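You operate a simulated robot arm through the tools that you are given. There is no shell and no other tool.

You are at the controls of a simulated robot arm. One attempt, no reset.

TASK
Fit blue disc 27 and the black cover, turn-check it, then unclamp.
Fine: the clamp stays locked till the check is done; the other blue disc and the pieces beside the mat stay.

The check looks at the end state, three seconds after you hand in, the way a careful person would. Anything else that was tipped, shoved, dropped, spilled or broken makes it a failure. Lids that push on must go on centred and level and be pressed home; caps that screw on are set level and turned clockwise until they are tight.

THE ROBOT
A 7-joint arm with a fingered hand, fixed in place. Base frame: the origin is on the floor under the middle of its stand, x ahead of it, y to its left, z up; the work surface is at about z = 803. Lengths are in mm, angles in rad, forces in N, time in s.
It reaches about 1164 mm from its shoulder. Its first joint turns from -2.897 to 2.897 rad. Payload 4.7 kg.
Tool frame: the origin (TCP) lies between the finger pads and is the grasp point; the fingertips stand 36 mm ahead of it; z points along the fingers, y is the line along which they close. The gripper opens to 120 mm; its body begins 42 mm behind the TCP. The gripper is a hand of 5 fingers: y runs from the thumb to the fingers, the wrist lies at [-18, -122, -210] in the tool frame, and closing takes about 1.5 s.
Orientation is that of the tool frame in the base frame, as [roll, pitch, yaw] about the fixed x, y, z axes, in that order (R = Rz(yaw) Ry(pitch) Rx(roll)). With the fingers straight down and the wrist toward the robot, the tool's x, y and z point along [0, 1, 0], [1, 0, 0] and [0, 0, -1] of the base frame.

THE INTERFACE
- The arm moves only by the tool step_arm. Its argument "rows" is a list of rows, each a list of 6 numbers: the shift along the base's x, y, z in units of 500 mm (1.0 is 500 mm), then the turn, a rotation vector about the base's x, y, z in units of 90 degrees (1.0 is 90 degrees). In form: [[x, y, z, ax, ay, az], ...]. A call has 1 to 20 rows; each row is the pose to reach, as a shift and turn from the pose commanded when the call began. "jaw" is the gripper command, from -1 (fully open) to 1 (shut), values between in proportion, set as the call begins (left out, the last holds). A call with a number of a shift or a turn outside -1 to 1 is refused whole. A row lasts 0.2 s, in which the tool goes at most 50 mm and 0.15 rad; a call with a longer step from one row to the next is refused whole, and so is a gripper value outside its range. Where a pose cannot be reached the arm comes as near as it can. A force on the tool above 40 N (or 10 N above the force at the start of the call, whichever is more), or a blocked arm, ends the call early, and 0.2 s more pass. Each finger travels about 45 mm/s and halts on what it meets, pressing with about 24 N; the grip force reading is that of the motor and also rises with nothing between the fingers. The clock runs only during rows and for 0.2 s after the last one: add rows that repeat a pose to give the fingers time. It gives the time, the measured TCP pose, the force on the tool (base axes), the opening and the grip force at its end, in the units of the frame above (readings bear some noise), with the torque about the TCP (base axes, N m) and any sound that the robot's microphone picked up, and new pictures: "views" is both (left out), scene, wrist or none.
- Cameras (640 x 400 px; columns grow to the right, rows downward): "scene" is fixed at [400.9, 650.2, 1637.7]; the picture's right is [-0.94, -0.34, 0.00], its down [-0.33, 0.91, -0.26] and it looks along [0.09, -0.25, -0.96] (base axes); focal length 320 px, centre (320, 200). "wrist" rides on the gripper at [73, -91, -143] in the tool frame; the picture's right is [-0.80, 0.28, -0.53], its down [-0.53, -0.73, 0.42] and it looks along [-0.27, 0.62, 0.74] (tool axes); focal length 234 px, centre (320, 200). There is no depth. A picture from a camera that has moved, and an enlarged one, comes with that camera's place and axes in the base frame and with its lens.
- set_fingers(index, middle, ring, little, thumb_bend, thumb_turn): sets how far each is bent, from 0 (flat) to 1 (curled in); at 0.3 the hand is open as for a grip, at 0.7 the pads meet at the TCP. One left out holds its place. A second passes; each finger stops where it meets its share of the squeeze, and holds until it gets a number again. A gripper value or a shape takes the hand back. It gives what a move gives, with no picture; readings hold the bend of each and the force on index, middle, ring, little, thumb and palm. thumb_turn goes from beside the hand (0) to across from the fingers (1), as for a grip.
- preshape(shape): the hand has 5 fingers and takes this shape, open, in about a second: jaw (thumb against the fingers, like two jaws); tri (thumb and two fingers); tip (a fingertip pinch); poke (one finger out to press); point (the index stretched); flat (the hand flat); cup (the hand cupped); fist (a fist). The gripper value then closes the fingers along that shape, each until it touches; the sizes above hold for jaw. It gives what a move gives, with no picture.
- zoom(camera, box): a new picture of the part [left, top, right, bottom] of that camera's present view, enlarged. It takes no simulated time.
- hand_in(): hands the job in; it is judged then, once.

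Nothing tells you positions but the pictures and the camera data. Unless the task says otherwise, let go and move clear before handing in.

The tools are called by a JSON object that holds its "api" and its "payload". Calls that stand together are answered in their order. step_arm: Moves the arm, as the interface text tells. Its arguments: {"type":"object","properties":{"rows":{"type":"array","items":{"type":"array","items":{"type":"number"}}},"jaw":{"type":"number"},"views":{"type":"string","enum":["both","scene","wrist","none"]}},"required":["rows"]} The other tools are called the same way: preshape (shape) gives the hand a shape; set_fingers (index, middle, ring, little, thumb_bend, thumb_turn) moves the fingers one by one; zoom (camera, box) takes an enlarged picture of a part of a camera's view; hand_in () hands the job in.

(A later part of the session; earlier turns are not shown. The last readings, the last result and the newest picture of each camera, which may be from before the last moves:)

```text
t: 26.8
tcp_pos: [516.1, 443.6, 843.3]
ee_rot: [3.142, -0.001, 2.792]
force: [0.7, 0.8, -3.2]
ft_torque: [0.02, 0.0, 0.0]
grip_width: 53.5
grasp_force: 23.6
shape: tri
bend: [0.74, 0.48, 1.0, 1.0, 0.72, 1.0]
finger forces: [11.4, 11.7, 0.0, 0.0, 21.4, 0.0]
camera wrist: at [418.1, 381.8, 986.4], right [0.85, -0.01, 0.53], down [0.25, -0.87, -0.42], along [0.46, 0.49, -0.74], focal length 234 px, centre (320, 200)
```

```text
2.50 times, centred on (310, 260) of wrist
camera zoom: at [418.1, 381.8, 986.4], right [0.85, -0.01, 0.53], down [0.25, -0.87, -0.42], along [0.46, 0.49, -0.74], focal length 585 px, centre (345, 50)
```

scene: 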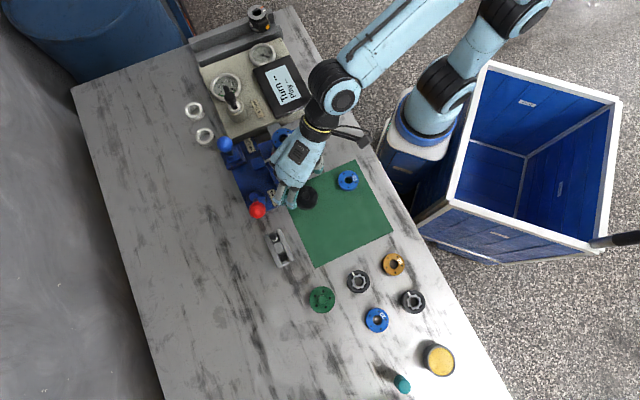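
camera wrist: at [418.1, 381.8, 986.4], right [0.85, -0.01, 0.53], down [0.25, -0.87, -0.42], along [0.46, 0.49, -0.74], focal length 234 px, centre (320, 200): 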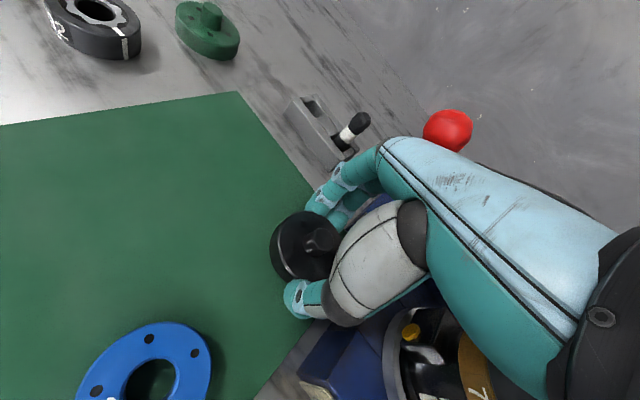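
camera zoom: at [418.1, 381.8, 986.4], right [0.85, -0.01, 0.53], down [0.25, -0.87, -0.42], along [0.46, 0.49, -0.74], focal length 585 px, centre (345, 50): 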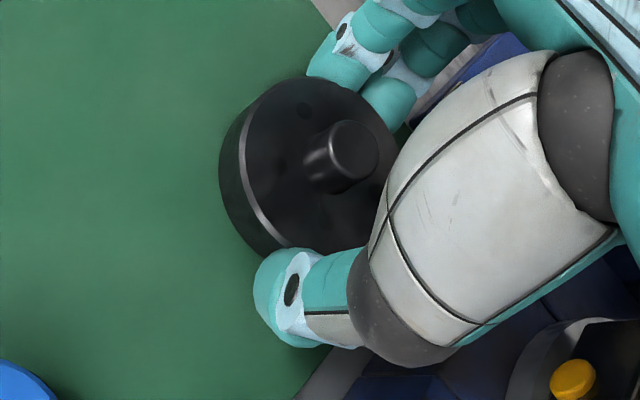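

The cover is gripped firmly. Lifting straight up, then checking that it's level.

{"api": "step_arm", "payload": {"rows": [[0, 0, 0.02, 0, 0, 0], [0, 0, 0.06, 0, 0, 0], [0, 0, 0.13, 0, 0, 0], [0, 0, 0.21, 0, 0, 0], [0, 0, 0.29, 0, 0, 0], [0, 0, 0.37, 0, 0, 0], [0, 0, 0.41, 0, 0, 0], [0, 0, 0.41, 0, 0, 0]], "views": "both"}}

{"api": "zoom", "payload": {"camera": "wrist", "box": [220, 180, 400, 340]}}

{"api": "zoom", "payload": {"camera": "scene", "box": [262, 128, 310, 165]}}

{"api": "zoom", "payload": {"camera": "scene", "box": [265, 145, 345, 215]}}

```text
t: 28.6
tcp_pos: [515.6, 443.1, 1048.5]
ee_rot: [-3.141, -0.002, 2.792]
force: [-0.4, 0.0, -3.8]
ft_torque: [-0.01, -0.02, 0.03]
grip_width: 53.2
grasp_force: 23.7
shape: tri
bend: [0.74, 0.48, 1.0, 1.0, 0.72, 1.0]
finger forces: [11.7, 12.6, 0.0, 0.1, 21.6, 0.1]
camera wrist: at [417.5, 382.5, 1190.9], right [0.85, -0.01, 0.53], down [0.25, -0.87, -0.42], along [0.46, 0.49, -0.74], focal length 234 px, centre (320, 200)
```

scene: 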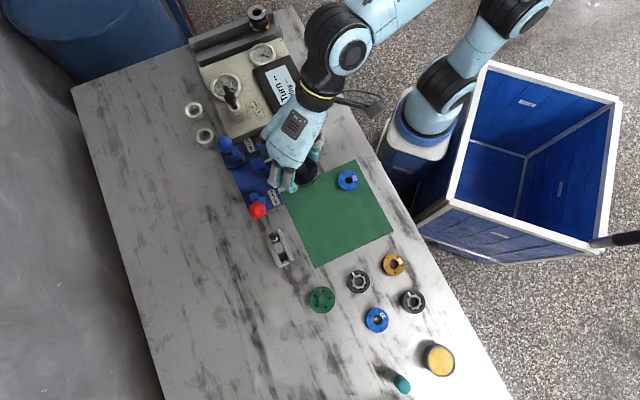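
wrist: 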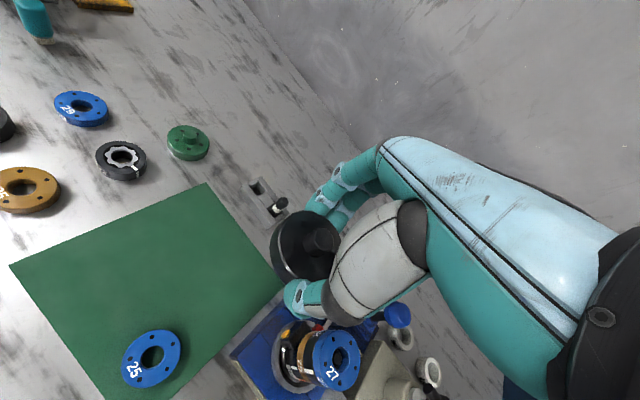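

```text
2.50 times, centred on (310, 260) of wrist
camera zoom: at [417.5, 382.5, 1190.9], right [0.85, -0.01, 0.53], down [0.25, -0.87, -0.42], along [0.46, 0.49, -0.74], focal length 585 px, centre (345, 50)
```

zoom: 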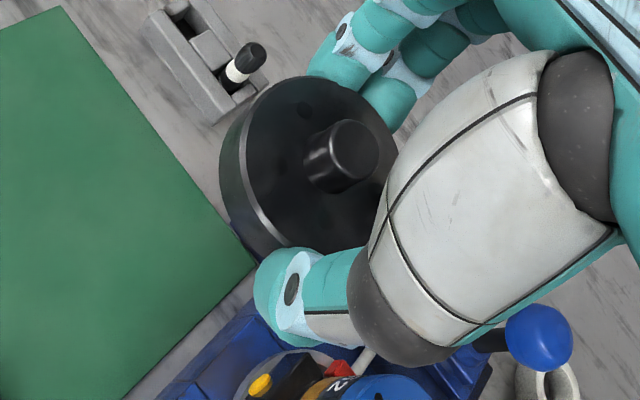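

```text
10.81 times, centred on (286, 146) of scene
camera zoom: at [400.9, 650.2, 1637.7], right [-0.94, -0.34, 0.0], down [-0.33, 0.91, -0.26], along [0.09, -0.25, -0.96], focal length 3459 px, centre (688, 778)
```

zoom: 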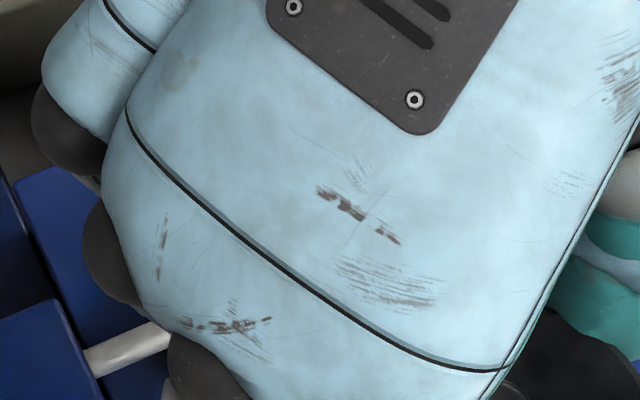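

```text
5.71 times, centred on (305, 180) of scene
camera zoom: at [400.9, 650.2, 1637.7], right [-0.94, -0.34, 0.0], down [-0.33, 0.91, -0.26], along [0.09, -0.25, -0.96], focal length 1828 px, centre (406, 314)
```

zoom: 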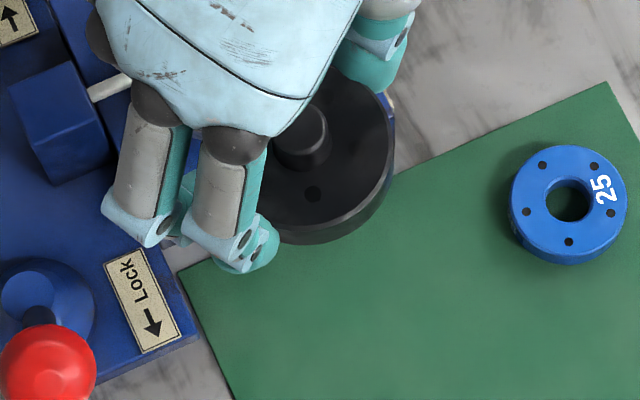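

{"api": "zoom", "payload": {"camera": "wrist", "box": [264, 202, 344, 292]}}

{"api": "zoom", "payload": {"camera": "scene", "box": [288, 150, 330, 186]}}

```text
4.44 times, centred on (304, 247) of wrist
camera zoom: at [417.5, 382.5, 1190.9], right [0.85, -0.01, 0.53], down [0.25, -0.87, -0.42], along [0.46, 0.49, -0.74], focal length 1041 px, centre (391, -9)
```

zoom: 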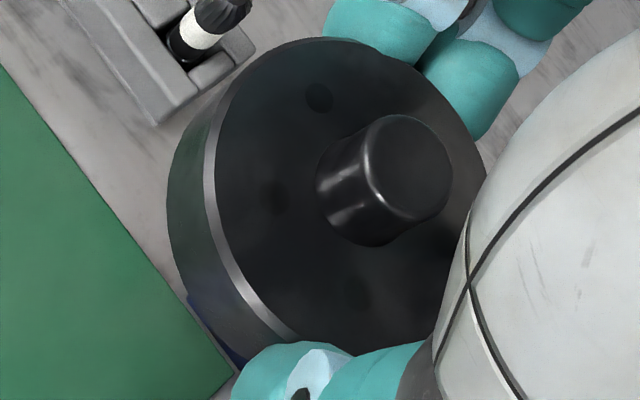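

```text
11.11 times, centred on (309, 168) of scene
camera zoom: at [400.9, 650.2, 1637.7], right [-0.94, -0.34, 0.0], down [-0.33, 0.91, -0.26], along [0.09, -0.25, -0.96], focal length 3555 px, centre (442, 556)
```

zoom: 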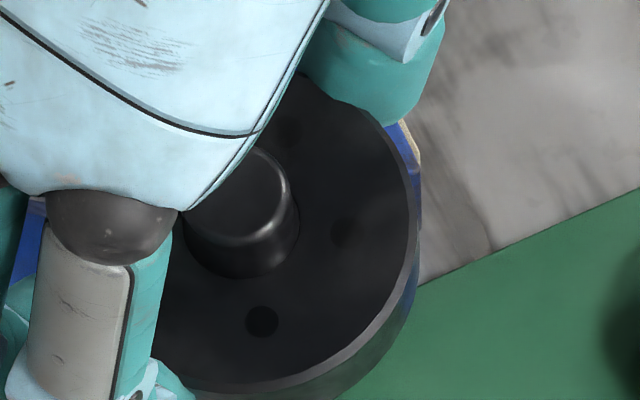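

The cover is held at tool offset (2.6, 1.6) and disc 27 sits at about (597.4, 355.9) by the same camera. I'll move the cover over the stack at height.

{"api": "step_arm", "payload": {"rows": [[0.04, -0.044, 0, 0, 0, 0], [0.085, -0.092, 0, 0, 0, 0], [0.13, -0.141, 0, 0, 0, 0], [0.1642, -0.179, 0, 0, 0, 0], [0.1642, -0.179, -0.05, 0, 0, 0], [0.1642, -0.179, -0.08, 0, 0, 0], [0.1642, -0.179, -0.08, 0, 0, 0]], "views": "both"}}

{"api": "zoom", "payload": {"camera": "scene", "box": [262, 105, 318, 160]}}

{"api": "zoom", "payload": {"camera": "wrist", "box": [240, 200, 340, 300]}}

```text
t: 30.2
tcp_pos: [596.3, 354.4, 1009.4]
ee_rot: [3.141, -0.001, 2.792]
force: [-0.6, 0.5, -2.6]
ft_torque: [0.01, -0.04, 0.0]
grip_width: 53.0
grasp_force: 23.9
shape: tri
bend: [0.74, 0.48, 1.0, 1.0, 0.72, 1.0]
finger forces: [11.7, 12.7, 0.0, 0.0, 21.7, 0.0]
camera wrist: at [498.6, 292.4, 1151.1], right [0.85, -0.01, 0.53], down [0.25, -0.87, -0.42], along [0.46, 0.49, -0.74], focal length 234 px, centre (320, 200)
```

scene: 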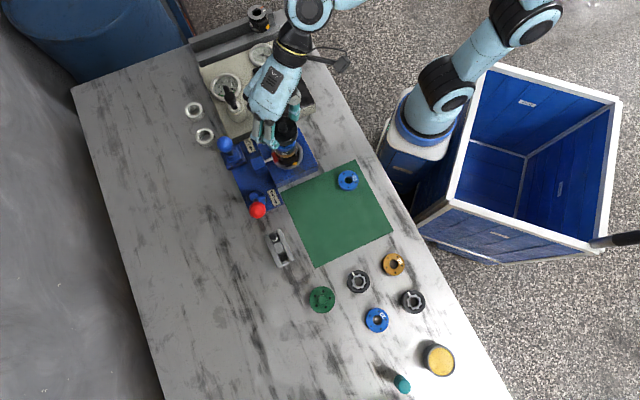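
wrist: 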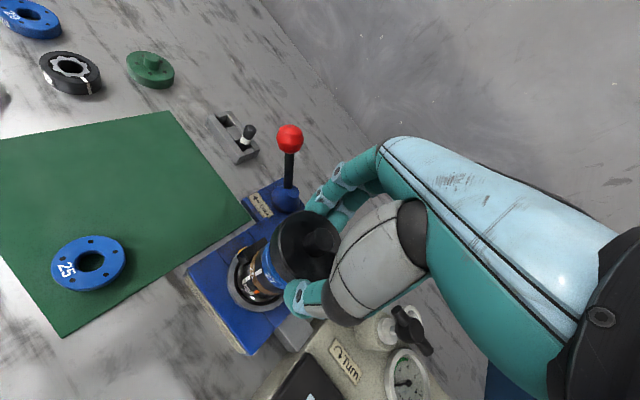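

```text
7.27 times, centred on (290, 132) of scene
camera zoom: at [400.9, 650.2, 1637.7], right [-0.94, -0.34, 0.0], down [-0.33, 0.91, -0.26], along [0.09, -0.25, -0.96], focal length 2327 px, centre (538, 691)
```

zoom: 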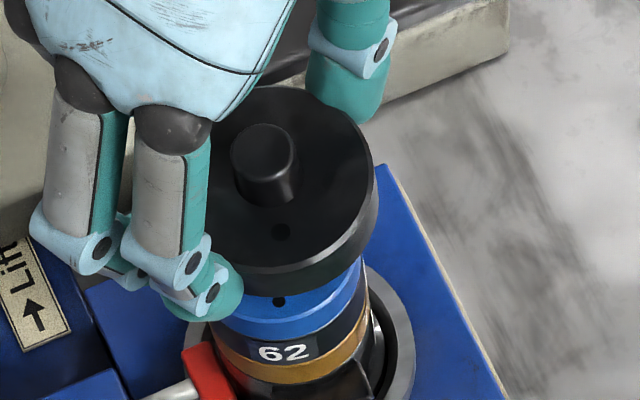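

```text
4.00 times, centred on (290, 250) of wrist
camera zoom: at [498.6, 292.4, 1151.1], right [0.85, -0.01, 0.53], down [0.25, -0.87, -0.42], along [0.46, 0.49, -0.74], focal length 937 px, centre (440, 0)
```

zoom: 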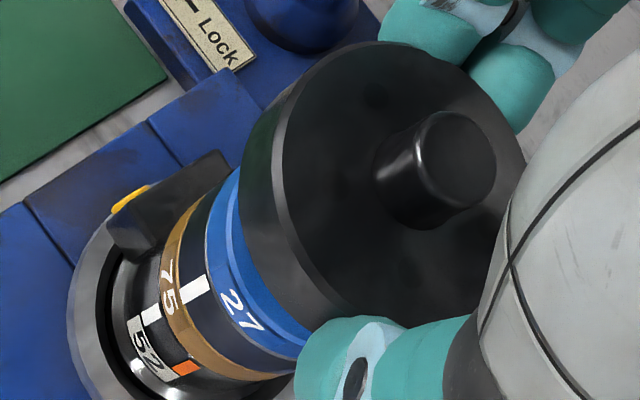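

Approaching: I'll apply a 1 mm correction and lower to about 8 mm above the disc to measure.

{"api": "step_arm", "payload": {"rows": [[0.002, 0.0012, -0.02, 0, 0, 0], [0.002, 0.0012, -0.04, 0, 0, 0], [0.002, 0.0012, -0.04, 0, 0, 0]], "views": "none"}}

{"api": "zoom", "payload": {"camera": "scene", "box": [268, 115, 308, 150]}}

{"api": "zoom", "payload": {"camera": "wrist", "box": [240, 200, 340, 300]}}

{"api": "zoom", "payload": {"camera": "scene", "box": [272, 130, 304, 160]}}

```text
t: 31.0
tcp_pos: [597.5, 354.8, 987.8]
ee_rot: [-3.142, 0.0, 2.793]
force: [-0.1, 0.8, -3.7]
ft_torque: [0.02, 0.01, 0.0]
grip_width: 53.3
grasp_force: 24.2
shape: tri
bend: [0.74, 0.48, 1.0, 1.0, 0.72, 1.0]
finger forces: [11.8, 12.8, 0.1, 0.1, 21.7, 0.0]
```

```text
11.43 times, centred on (288, 132) of scene
camera zoom: at [400.9, 650.2, 1637.7], right [-0.94, -0.34, 0.0], down [-0.33, 0.91, -0.26], along [0.09, -0.25, -0.96], focal length 3657 px, centre (686, 971)
```

zoom: 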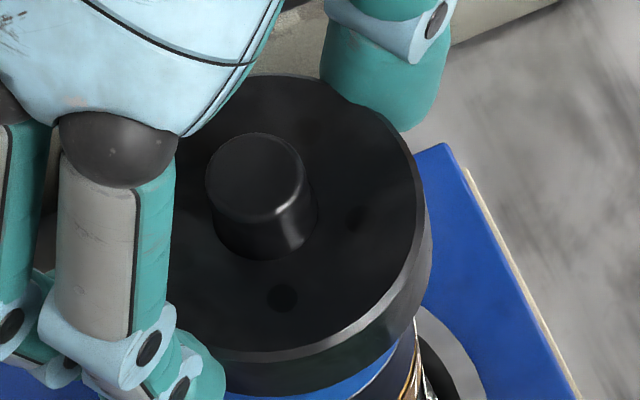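

```text
4.00 times, centred on (290, 250) of wrist
camera zoom: at [500.3, 293.3, 1130.9], right [0.85, -0.01, 0.53], down [0.25, -0.87, -0.42], along [0.46, 0.49, -0.74], focal length 937 px, centre (440, 0)
```

zoom: 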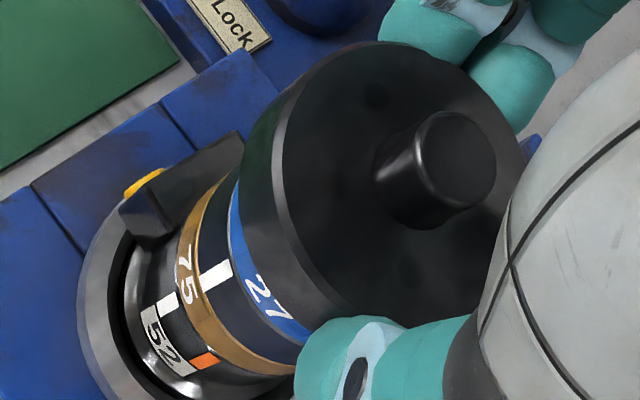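

```text
13.33 times, centred on (288, 145) of scene
camera zoom: at [400.9, 650.2, 1637.7], right [-0.94, -0.34, 0.0], down [-0.33, 0.91, -0.26], along [0.09, -0.25, -0.96], focal length 4266 px, centre (747, 933)
```

zoom: 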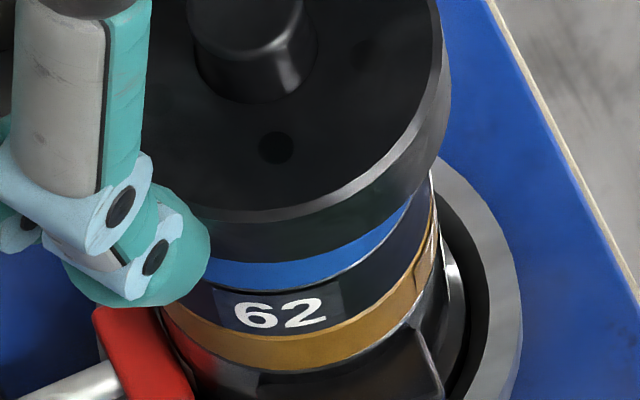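

The cover is within about 1 mm of the disc axis by both cameras. I'll lower it slowly to find contact.

{"api": "step_arm", "payload": {"rows": [[0.0008, 0.0008, -0.006, 0, 0, 0], [0.0008, 0.0008, -0.01, 0, 0, 0], [0.0008, 0.0008, -0.014, 0, 0, 0], [0.0008, 0.0008, -0.016, 0, 0, 0], [0.0008, 0.0008, -0.018, 0, 0, 0]], "views": "none"}}

{"api": "zoom", "payload": {"camera": "scene", "box": [272, 130, 304, 160]}}

{"api": "zoom", "payload": {"camera": "wrist", "box": [240, 200, 340, 300]}}

{"api": "zoom", "payload": {"camera": "scene", "box": [268, 115, 308, 150]}}

```text
t: 32.2
tcp_pos: [598.9, 354.1, 977.0]
ee_rot: [-3.14, 0.0, 2.793]
force: [0.3, 0.6, -3.0]
ft_torque: [0.01, 0.0, 0.01]
grip_width: 53.1
grasp_force: 23.5
shape: tri
bend: [0.74, 0.48, 1.0, 1.0, 0.72, 1.0]
finger forces: [11.8, 12.9, 0.0, 0.0, 21.8, 0.0]
```

```text
13.33 times, centred on (288, 145) of scene
camera zoom: at [400.9, 650.2, 1637.7], right [-0.94, -0.34, 0.0], down [-0.33, 0.91, -0.26], along [0.09, -0.25, -0.96], focal length 4266 px, centre (747, 933)
```

zoom: 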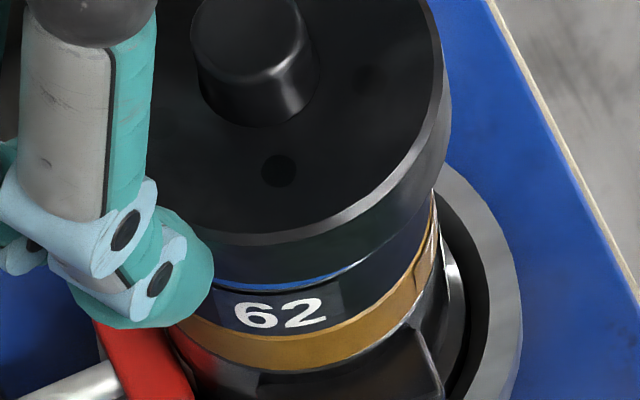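

```text
4.00 times, centred on (290, 250) of wrist
camera zoom: at [500.8, 293.4, 1121.5], right [0.85, -0.01, 0.53], down [0.25, -0.87, -0.42], along [0.46, 0.49, -0.74], focal length 937 px, centre (440, 0)
```

zoom: 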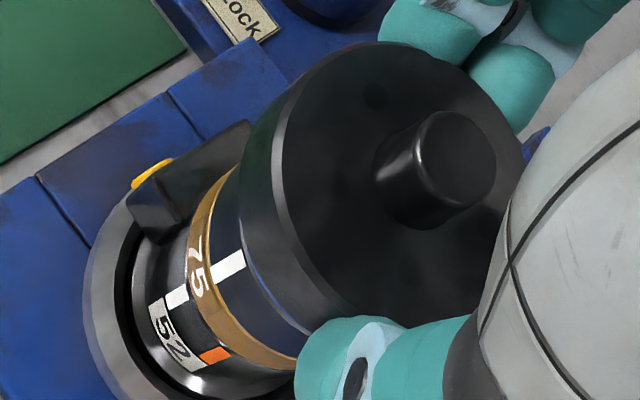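

```text
11.43 times, centred on (288, 132) of scene
camera zoom: at [400.9, 650.2, 1637.7], right [-0.94, -0.34, 0.0], down [-0.33, 0.91, -0.26], along [0.09, -0.25, -0.96], focal length 3657 px, centre (686, 971)
```

zoom: 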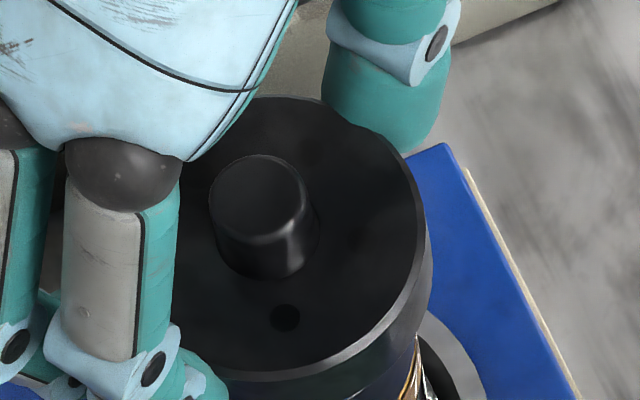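

There's no contact force, and the cover's rim is already dropping past the disc's top edge, so it's a cap with a skirt. I'll keep lowering gently.

{"api": "step_arm", "payload": {"rows": [[0, 0, -0.002, 0, 0, 0], [0, 0, -0.004, 0, 0, 0], [0, 0, -0.006, 0, 0, 0], [0, 0, -0.008, 0, 0, 0]], "views": "none"}}

{"api": "zoom", "payload": {"camera": "scene", "box": [272, 130, 304, 160]}}

{"api": "zoom", "payload": {"camera": "wrist", "box": [240, 200, 340, 300]}}

```text
t: 33.2
tcp_pos: [599.0, 356.3, 975.0]
ee_rot: [3.141, 0.001, 2.794]
force: [-0.3, -0.7, -1.6]
ft_torque: [-0.01, -0.02, -0.02]
grip_width: 53.0
grasp_force: 24.2
shape: tri
bend: [0.74, 0.48, 1.0, 1.0, 0.72, 1.0]
finger forces: [11.6, 13.2, 0.0, 0.1, 21.7, 0.0]
```

```text
13.33 times, centred on (288, 145) of scene
camera zoom: at [400.9, 650.2, 1637.7], right [-0.94, -0.34, 0.0], down [-0.33, 0.91, -0.26], along [0.09, -0.25, -0.96], focal length 4266 px, centre (747, 933)
```

zoom: 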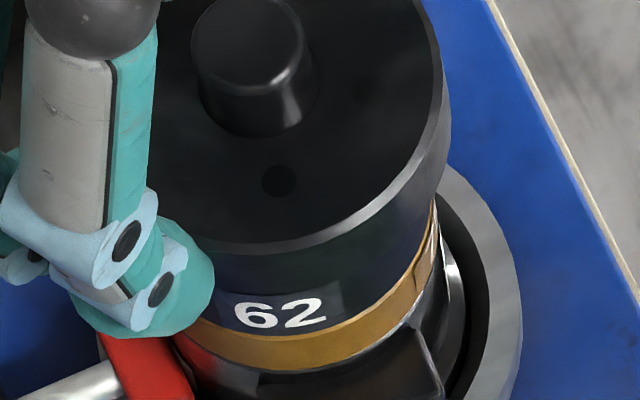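

```text
4.00 times, centred on (290, 250) of wrist
camera zoom: at [501.0, 293.7, 1118.1], right [0.85, -0.01, 0.53], down [0.25, -0.87, -0.42], along [0.46, 0.49, -0.74], focal length 937 px, centre (440, 0)
```

zoom: 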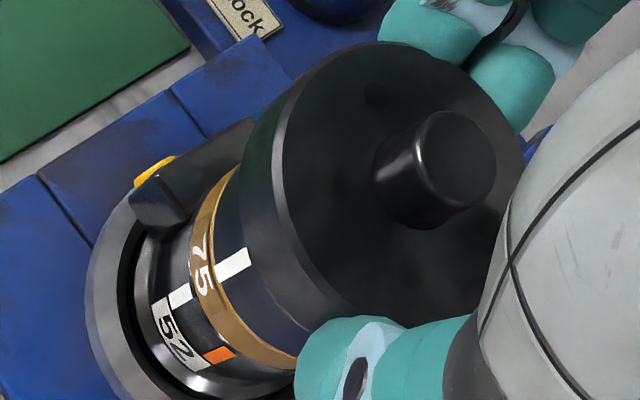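

The skirt is sliding over the disc freely. I'll continue down in 1 mm steps until it seats.

{"api": "step_arm", "payload": {"rows": [[0, 0, -0.002, 0, 0, 0], [0, 0, -0.004, 0, 0, 0], [0, 0, -0.006, 0, 0, 0], [0, 0, -0.008, 0, 0, 0]], "views": "none"}}

{"api": "zoom", "payload": {"camera": "scene", "box": [272, 130, 304, 160]}}

{"api": "zoom", "payload": {"camera": "wrist", "box": [240, 200, 340, 300]}}

```text
t: 34.2
tcp_pos: [599.1, 354.4, 972.1]
ee_rot: [3.139, 0.001, 2.793]
force: [-1.1, 0.3, 8.9]
ft_torque: [0.26, -0.09, 0.02]
grip_width: 53.2
grasp_force: 23.8
shape: tri
bend: [0.74, 0.48, 1.0, 1.0, 0.72, 1.0]
finger forces: [11.3, 15.0, 0.0, 0.0, 23.1, 0.0]
```

```text
13.33 times, centred on (288, 145) of scene
camera zoom: at [400.9, 650.2, 1637.7], right [-0.94, -0.34, 0.0], down [-0.33, 0.91, -0.26], along [0.09, -0.25, -0.96], focal length 4266 px, centre (747, 933)
```

zoom: 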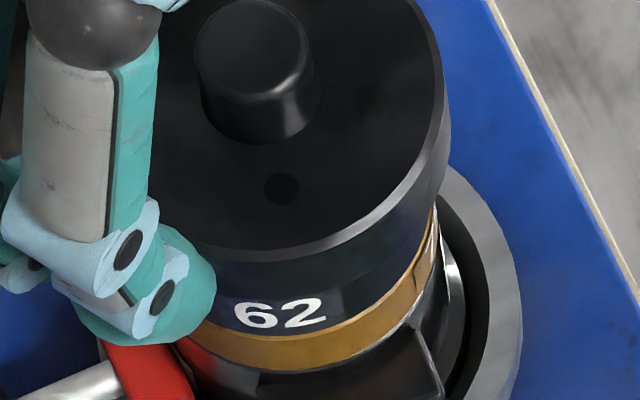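

```text
4.00 times, centred on (290, 250) of wrist
camera zoom: at [500.8, 294.0, 1115.0], right [0.85, -0.01, 0.53], down [0.25, -0.87, -0.43], along [0.46, 0.49, -0.74], focal length 937 px, centre (440, 0)
```

zoom: 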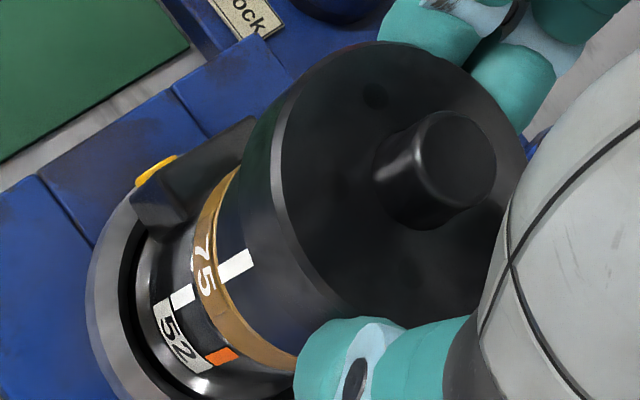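

First contact is at TCP z ≈ 972 with a side-biased torque. I'll press further in small steps to see if it settles level.

{"api": "step_arm", "payload": {"rows": [[0, 0, -0.001, 0, 0, 0], [0, 0, -0.002, 0, 0, 0], [0, 0, -0.003, 0, 0, 0], [0, 0, -0.003, 0, 0, 0]], "views": "none"}}

{"api": "zoom", "payload": {"camera": "scene", "box": [272, 120, 304, 150]}}

{"api": "zoom", "payload": {"camera": "wrist", "box": [240, 200, 340, 300]}}

```text
t: 35.2
tcp_pos: [599.6, 356.0, 971.2]
ee_rot: [3.14, 0.002, 2.793]
force: [-2.0, 0.6, 21.6]
ft_torque: [0.41, -0.1, 0.04]
grip_width: 53.6
grasp_force: 23.9
shape: tri
bend: [0.75, 0.48, 1.0, 1.0, 0.72, 1.0]
finger forces: [12.4, 16.6, 0.0, 0.0, 23.7, 0.1]
```

```text
13.33 times, centred on (288, 135) of scene
camera zoom: at [400.9, 650.2, 1637.7], right [-0.94, -0.34, 0.0], down [-0.33, 0.91, -0.26], along [0.09, -0.25, -0.96], focal length 4266 px, centre (747, 1067)
```

zoom: 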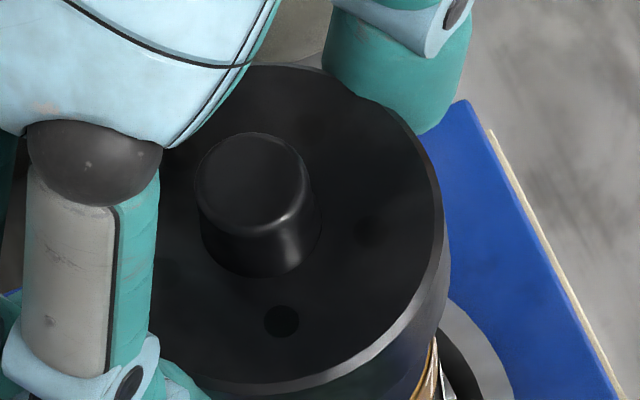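

```text
4.00 times, centred on (290, 250) of wrist
camera zoom: at [500.8, 294.0, 1114.0], right [0.85, -0.01, 0.53], down [0.25, -0.87, -0.43], along [0.46, 0.49, -0.74], focal length 937 px, centre (440, 0)
```

zoom: 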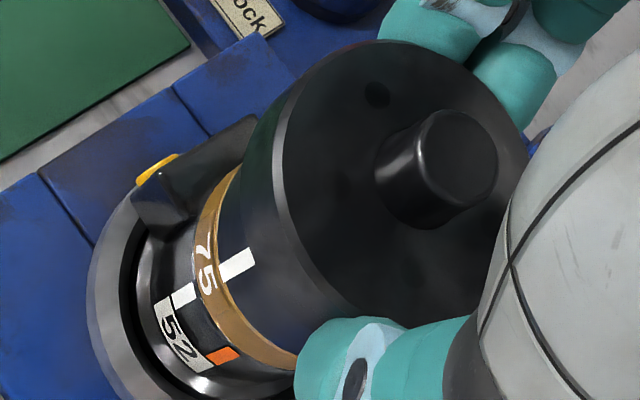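

{"api": "step_arm", "payload": {"rows": [[0, 0, -0.001, 0, 0, 0], [0, 0, -0.002, 0, 0, 0], [0, 0, -0.003, 0, 0, 0], [0, 0, -0.003, 0, 0, 0]], "views": "none"}}

{"api": "zoom", "payload": {"camera": "scene", "box": [272, 130, 304, 160]}}

{"api": "zoom", "payload": {"camera": "wrist", "box": [240, 200, 340, 300]}}

```text
t: 36.2
tcp_pos: [598.9, 354.8, 969.6]
ee_rot: [3.139, 0.002, 2.794]
force: [-0.2, 0.6, 36.1]
ft_torque: [0.39, -0.08, -0.1]
grip_width: 54.7
grasp_force: 24.0
shape: tri
bend: [0.75, 0.48, 1.0, 1.0, 0.72, 1.0]
finger forces: [16.4, 18.1, 0.0, 0.0, 24.8, 0.0]
```

```text
13.33 times, centred on (288, 145) of scene
camera zoom: at [400.9, 650.2, 1637.7], right [-0.94, -0.34, 0.0], down [-0.33, 0.91, -0.26], along [0.09, -0.25, -0.96], focal length 4266 px, centre (747, 933)
```

zoom: 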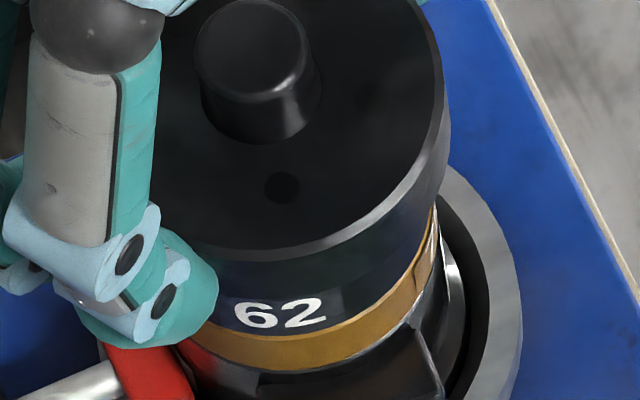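

```text
4.00 times, centred on (290, 250) of wrist
camera zoom: at [500.7, 293.5, 1112.6], right [0.85, -0.01, 0.53], down [0.25, -0.87, -0.43], along [0.46, 0.49, -0.73], focal length 937 px, centre (440, 0)
```

zoom: 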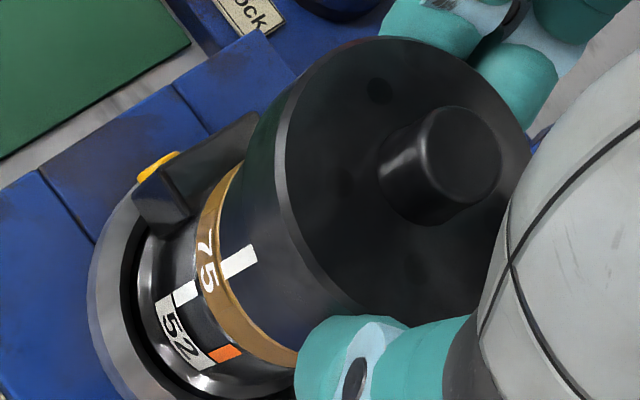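

The cover stopped moving at 36 N, so it's bottomed on something firm. I'll relax the push, release, and inspect whether it's home and level.

{"api": "step_arm", "payload": {"rows": [[0, 0, 0.002, 0, 0, 0], [0, 0, 0.004, 0, 0, 0], [0, 0, 0.004, 0, 0, 0]], "views": "none"}}

{"api": "step_arm", "payload": {"rows": [[0, 0, 0, 0, 0, 0], [0, 0, 0, 0, 0, 0], [0, 0, 0, 0, 0, 0], [0, 0, 0, 0, 0, 0], [0, 0, 0, 0, 0, 0]], "jaw": -0.4, "views": "wrist"}}

{"api": "zoom", "payload": {"camera": "scene", "box": [272, 120, 304, 150]}}

{"api": "zoom", "payload": {"camera": "wrist", "box": [240, 200, 340, 300]}}

```text
t: 37.0
tcp_pos: [597.8, 356.1, 970.0]
ee_rot: [3.14, -0.001, 2.792]
force: [0.1, 1.6, 29.4]
ft_torque: [0.41, -0.01, -0.05]
grip_width: 54.7
grasp_force: 24.1
shape: tri
bend: [0.75, 0.48, 1.0, 1.0, 0.73, 1.0]
finger forces: [16.5, 15.9, 0.1, 0.0, 23.9, 0.0]
```

```text
t: 38.2
tcp_pos: [600.4, 356.3, 969.9]
ee_rot: [-3.14, 0.0, 2.795]
force: [0.3, 0.2, 0.9]
ft_torque: [-0.02, -0.01, 0.0]
grip_width: 83.7
grasp_force: 0.0
shape: tri
bend: [0.73, 0.38, 0.99, 0.99, 0.6, 0.99]
finger forces: [0.0, 0.0, 0.0, 0.0, 0.0, 0.0]
camera wrist: at [501.8, 294.0, 1112.8], right [0.85, -0.01, 0.52], down [0.25, -0.87, -0.42], along [0.46, 0.49, -0.74], focal length 234 px, centre (320, 200)
```

wrist: 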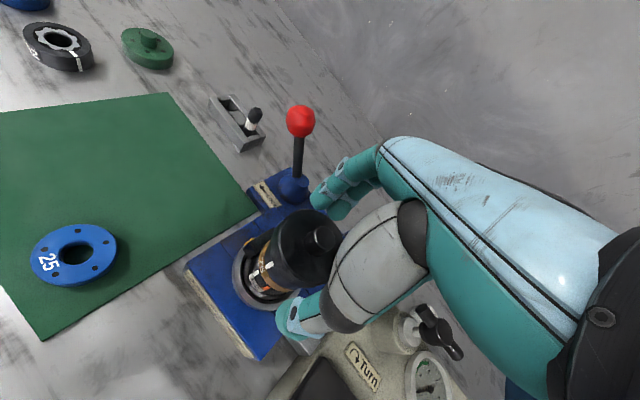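

```text
13.33 times, centred on (288, 135) of scene
camera zoom: at [400.9, 650.2, 1637.7], right [-0.94, -0.34, 0.0], down [-0.33, 0.91, -0.26], along [0.09, -0.25, -0.96], focal length 4266 px, centre (747, 1067)
```

zoom: 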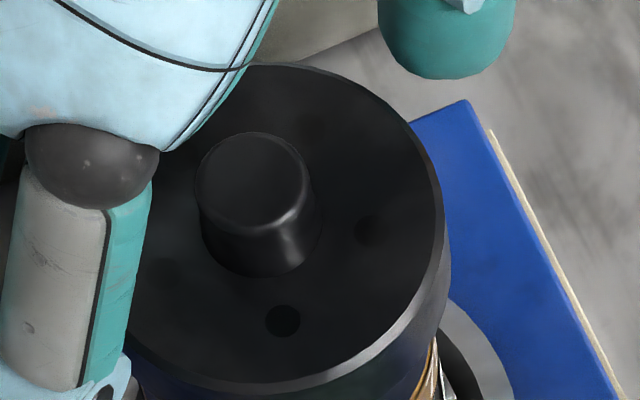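

```text
4.00 times, centred on (290, 250) of wrist
camera zoom: at [501.8, 294.0, 1112.8], right [0.85, -0.01, 0.52], down [0.25, -0.87, -0.42], along [0.46, 0.49, -0.74], focal length 937 px, centre (440, 0)
```

zoom: 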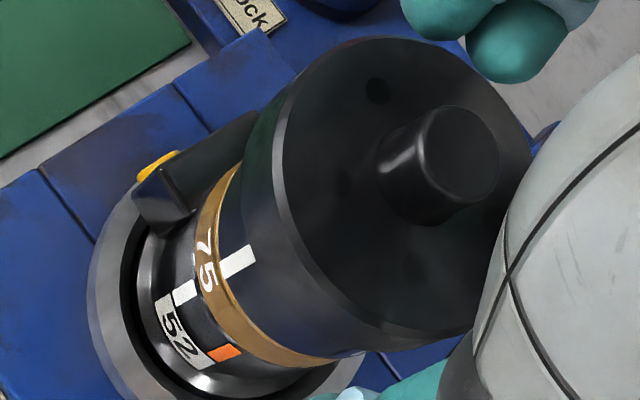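

Released, and the cover stayed put. I'll lift off and inspect the assembly from both cameras.

{"api": "step_arm", "payload": {"rows": [[0, 0, 0.04, 0, 0, 0], [0, 0, 0.12, 0, 0, 0], [0, 0, 0.2, 0, 0, 0], [-0.06, -0.04, 0.2, 0, 0, 0], [-0.14, -0.08, 0.2, 0, 0, 0], [-0.22, -0.12, 0.2, 0, 0, 0], [-0.3, -0.16, 0.2, 0, 0, 0]], "views": "both"}}

{"api": "zoom", "payload": {"camera": "scene", "box": [264, 120, 312, 165]}}

{"api": "zoom", "payload": {"camera": "scene", "box": [180, 40, 330, 140]}}

```text
t: 39.8
tcp_pos: [449.3, 275.5, 1068.6]
ee_rot: [-3.141, 0.0, 2.792]
force: [-0.2, -0.2, -0.7]
ft_torque: [-0.06, 0.05, -0.05]
grip_width: 83.6
grasp_force: 0.0
shape: tri
bend: [0.73, 0.37, 0.99, 0.99, 0.6, 0.99]
finger forces: [0.1, 0.1, 0.1, 0.0, 0.0, 0.0]
camera wrist: at [352.2, 213.9, 1212.3], right [0.85, -0.01, 0.52], down [0.25, -0.87, -0.42], along [0.46, 0.49, -0.74], focal length 234 px, centre (320, 200)
```

scene: 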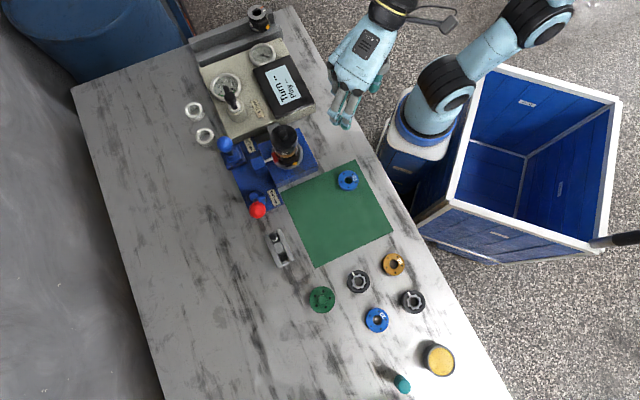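
wrist: 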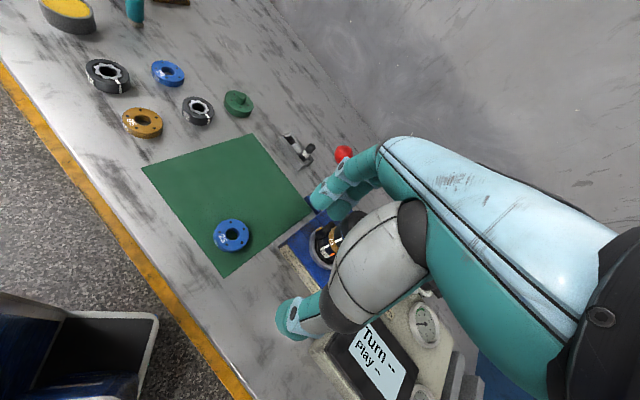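

```text
8.89 times, centred on (288, 142) of scene
camera zoom: at [400.9, 650.2, 1637.7], right [-0.94, -0.34, 0.0], down [-0.33, 0.91, -0.26], along [0.09, -0.25, -0.96], focal length 2844 px, centre (604, 711)
```

zoom: 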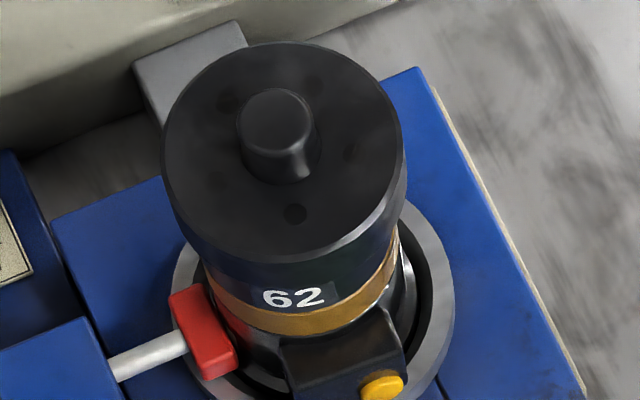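

```text
4.00 times, centred on (255, 90) of scene
camera zoom: at [400.9, 650.2, 1637.7], right [-0.94, -0.34, 0.0], down [-0.33, 0.91, -0.26], along [0.09, -0.25, -0.96], focal length 1280 px, centre (580, 640)
```

zoom: 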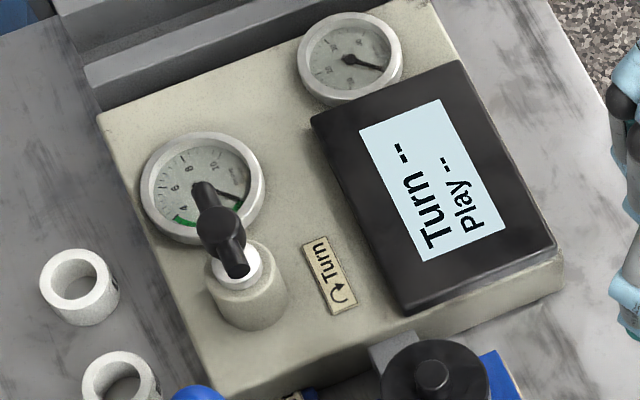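

The cover looks level and centred, with dot-centre error under 1 mm. I'll zoom in tighter on the joint to see whether the skirt is fully down.

{"api": "zoom", "payload": {"camera": "scene", "box": [273, 140, 303, 160]}}

{"api": "zoom", "payload": {"camera": "scene", "box": [273, 122, 303, 145]}}

{"api": "zoom", "payload": {"camera": "scene", "box": [210, 75, 250, 110]}}

```text
16.00 times, centred on (288, 150) of scene
camera zoom: at [400.9, 650.2, 1637.7], right [-0.94, -0.34, 0.0], down [-0.33, 0.91, -0.26], along [0.09, -0.25, -0.96], focal length 5119 px, centre (832, 1000)
```

zoom: 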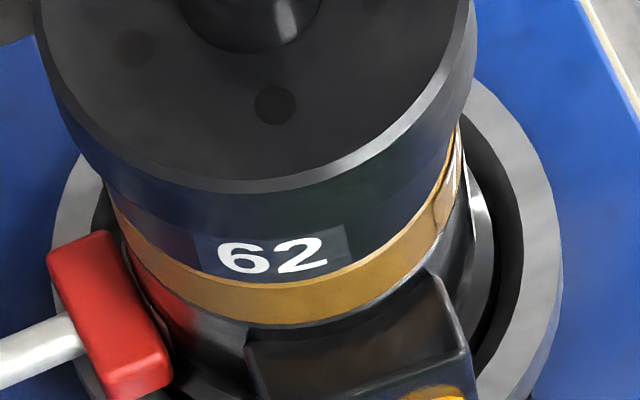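

```text
16.00 times, centred on (288, 134) of scene
camera zoom: at [400.9, 650.2, 1637.7], right [-0.94, -0.34, 0.0], down [-0.33, 0.91, -0.26], along [0.09, -0.25, -0.96], focal length 5119 px, centre (832, 1264)
```

zoom: 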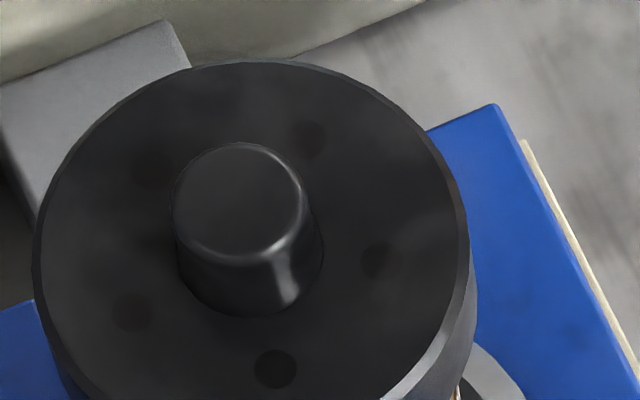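

```text
11.43 times, centred on (230, 92) of scene
camera zoom: at [400.9, 650.2, 1637.7], right [-0.94, -0.34, 0.0], down [-0.33, 0.91, -0.26], along [0.09, -0.25, -0.96], focal length 3657 px, centre (1349, 1429)
```

zoom: 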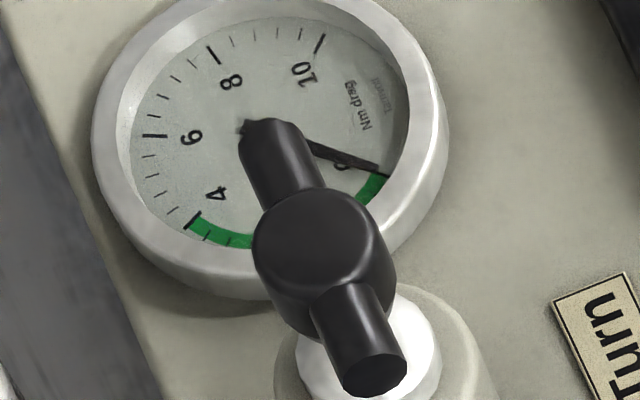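

The torque gauge reads "Nm drag" with a green zone, and the T-handle bar lies along about 133° with its hub near (772, 292, 925). I'll move above it with the hand at yaw 45°, so tri can grip across the bar.

{"api": "step_arm", "payload": {"rows": [[0.08, 0.005, 0.02, 0, 0, -0.04], [0.16, 0.01, 0.03, 0, 0, -0.08], [0.24, 0.014, 0.03, 0, 0, -0.12], [0.32, 0.018, 0.03, 0, 0, -0.16], [0.4, 0.022, 0.03, 0, 0, -0.2], [0.48, 0.026, 0.03, 0, 0, -0.24], [0.56, 0.03, 0.02, 0, 0, -0.278], [0.62, 0.034, -0.02, 0, 0, -0.278], [0.636, 0.036, -0.06, 0, 0, -0.278], [0.636, 0.036, -0.06, 0, 0, -0.278]], "jaw": -0.4, "views": "both"}}

{"api": "zoom", "payload": {"camera": "wrist", "box": [200, 180, 400, 340]}}

{"api": "zoom", "payload": {"camera": "scene", "box": [190, 40, 290, 120]}}

```text
t: 42.0
tcp_pos: [767.7, 293.6, 1039.3]
ee_rot: [3.14, 0.0, 2.357]
force: [0.2, 0.3, -1.1]
ft_torque: [0.02, 0.0, 0.02]
grip_width: 83.8
grasp_force: 0.1
shape: tri
bend: [0.73, 0.37, 0.99, 0.99, 0.6, 0.99]
finger forces: [0.0, 0.1, 0.1, 0.0, 0.0, 0.1]
camera wrist: at [653.8, 280.1, 1184.0], right [0.77, -0.37, 0.53], down [-0.14, -0.89, -0.42], along [0.63, 0.25, -0.74], focal length 234 px, centre (320, 200)
```

scene: 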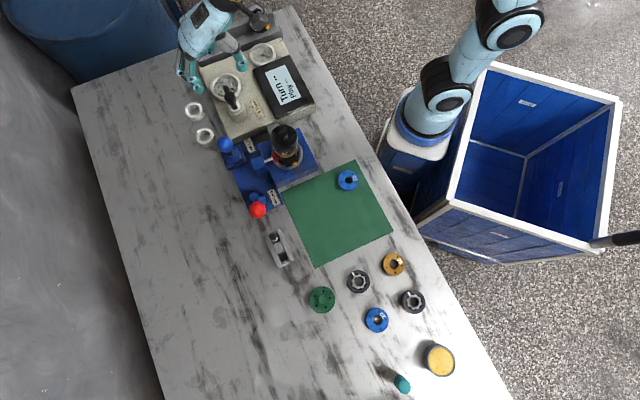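
wrist: 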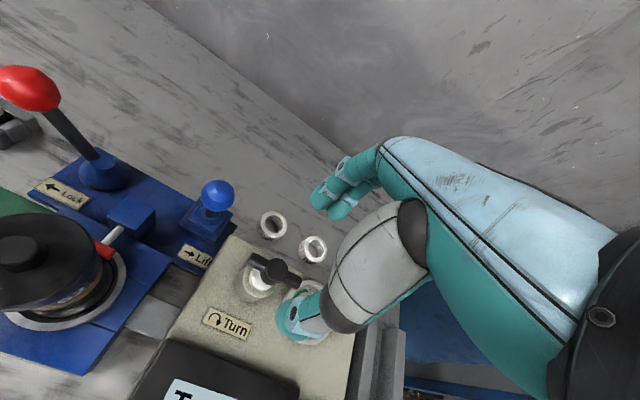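

```text
2.50 times, centred on (300, 260) of wrist
camera zoom: at [653.8, 280.1, 1184.0], right [0.77, -0.37, 0.53], down [-0.14, -0.89, -0.42], along [0.63, 0.25, -0.74], focal length 585 px, centre (370, 50)
```

zoom: 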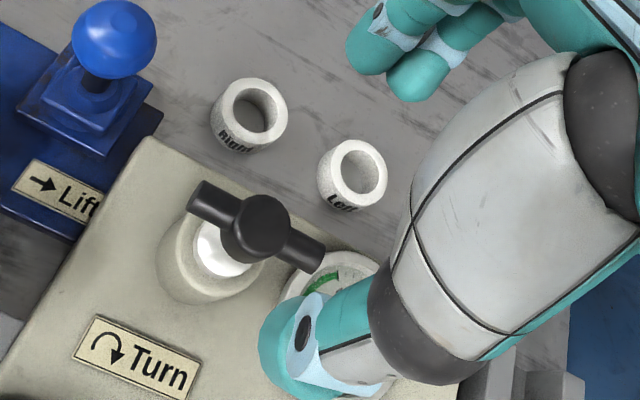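

```text
5.00 times, centred on (240, 80) of scene
camera zoom: at [400.9, 650.2, 1637.7], right [-0.94, -0.34, 0.0], down [-0.33, 0.91, -0.26], along [0.09, -0.25, -0.96], focal length 1600 px, centre (720, 800)
```

zoom: 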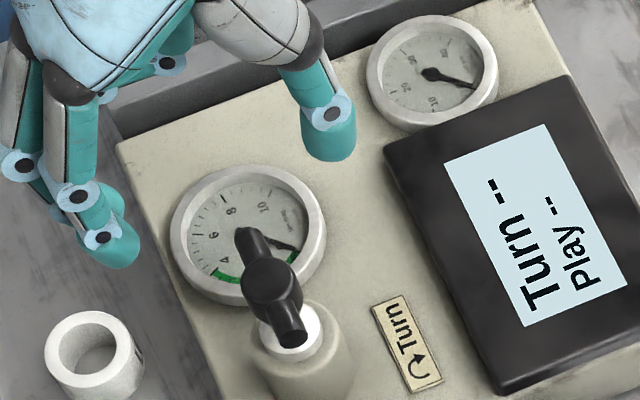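

The hub lines up with the tool axis. To get real leverage I'll use the full jaw grip shifted 20 mm along the bar, so the thumb drives one arm and the little and ring fingers drive the other. I'll set jaw shape and lower partway.

{"api": "preshape", "payload": {"shape": "jaw"}}

{"api": "step_arm", "payload": {"rows": [[-0.0138, 0.0144, -0.02, 0, 0, -0.022], [-0.0276, 0.0288, -0.06, 0, 0, -0.044], [-0.0276, 0.0288, -0.12, 0, 0, -0.044], [-0.0276, 0.0288, -0.15, 0, 0, -0.044], [-0.0276, 0.0288, -0.15, 0, 0, -0.044]], "jaw": -0.5, "views": "both"}}

{"api": "zoom", "payload": {"camera": "wrist", "box": [220, 180, 420, 340]}}

{"api": "zoom", "payload": {"camera": "scene", "box": [180, 40, 280, 120]}}

```text
t: 42.9
tcp_pos: [767.7, 293.6, 1040.1]
ee_rot: [-3.141, -0.001, 2.357]
force: [0.8, 0.4, 0.9]
ft_torque: [0.02, 0.0, 0.0]
grip_width: 119.8
grasp_force: 0.1
shape: jaw
bend: [0.3, 0.3, 0.3, 0.3, 0.3, 0.98]
finger forces: [0.0, 0.1, 0.1, 0.0, 0.0, 0.0]
```

```text
t: 44.1
tcp_pos: [752.7, 307.1, 964.5]
ee_rot: [3.141, 0.0, 2.286]
force: [0.7, 0.5, 0.3]
ft_torque: [-0.01, 0.02, 0.03]
grip_width: 90.1
grasp_force: 0.0
shape: jaw
bend: [0.26, 0.36, 0.33, 0.34, 0.56, 0.99]
finger forces: [0.0, 0.0, 0.0, 0.0, 0.0, 0.0]
camera wrist: at [638.1, 302.8, 1108.1], right [0.74, -0.42, 0.53], down [-0.2, -0.88, -0.42], along [0.64, 0.21, -0.74], focal length 234 px, centre (320, 200)
```

scene: 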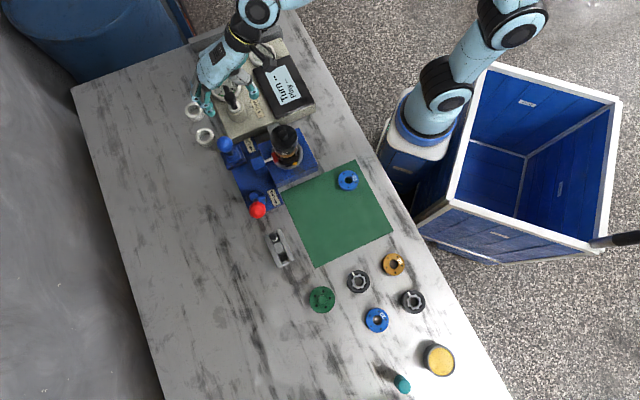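
wrist: 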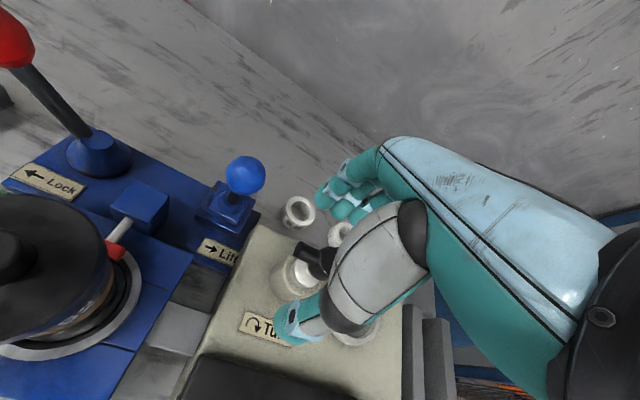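

```text
2.50 times, centred on (320, 260) of wrist
camera zoom: at [638.1, 302.8, 1108.1], right [0.74, -0.42, 0.53], down [-0.2, -0.88, -0.42], along [0.64, 0.21, -0.74], focal length 585 px, centre (320, 50)
```

zoom: 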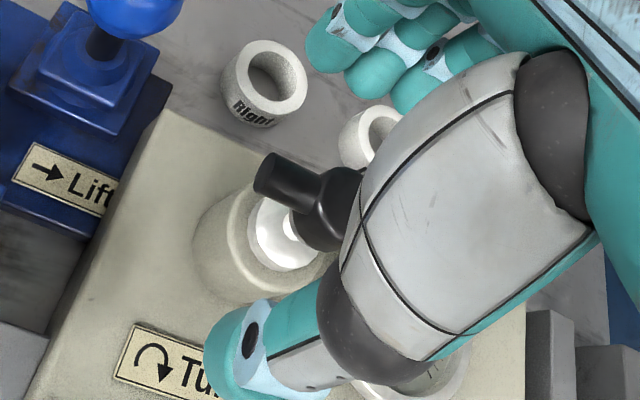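

```text
5.00 times, centred on (230, 80) of scene
camera zoom: at [400.9, 650.2, 1637.7], right [-0.94, -0.34, 0.0], down [-0.33, 0.91, -0.26], along [0.09, -0.25, -0.96], focal length 1600 px, centre (770, 800)
```

zoom: 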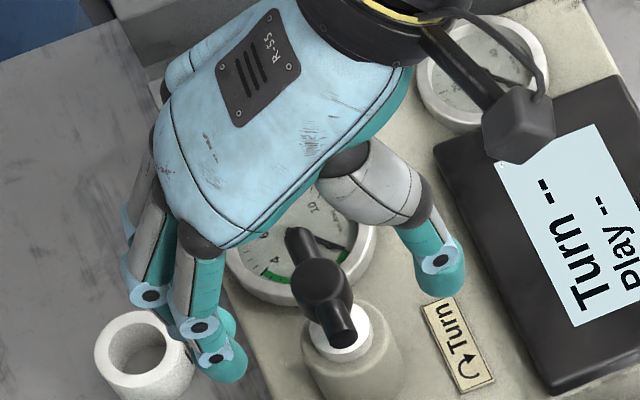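

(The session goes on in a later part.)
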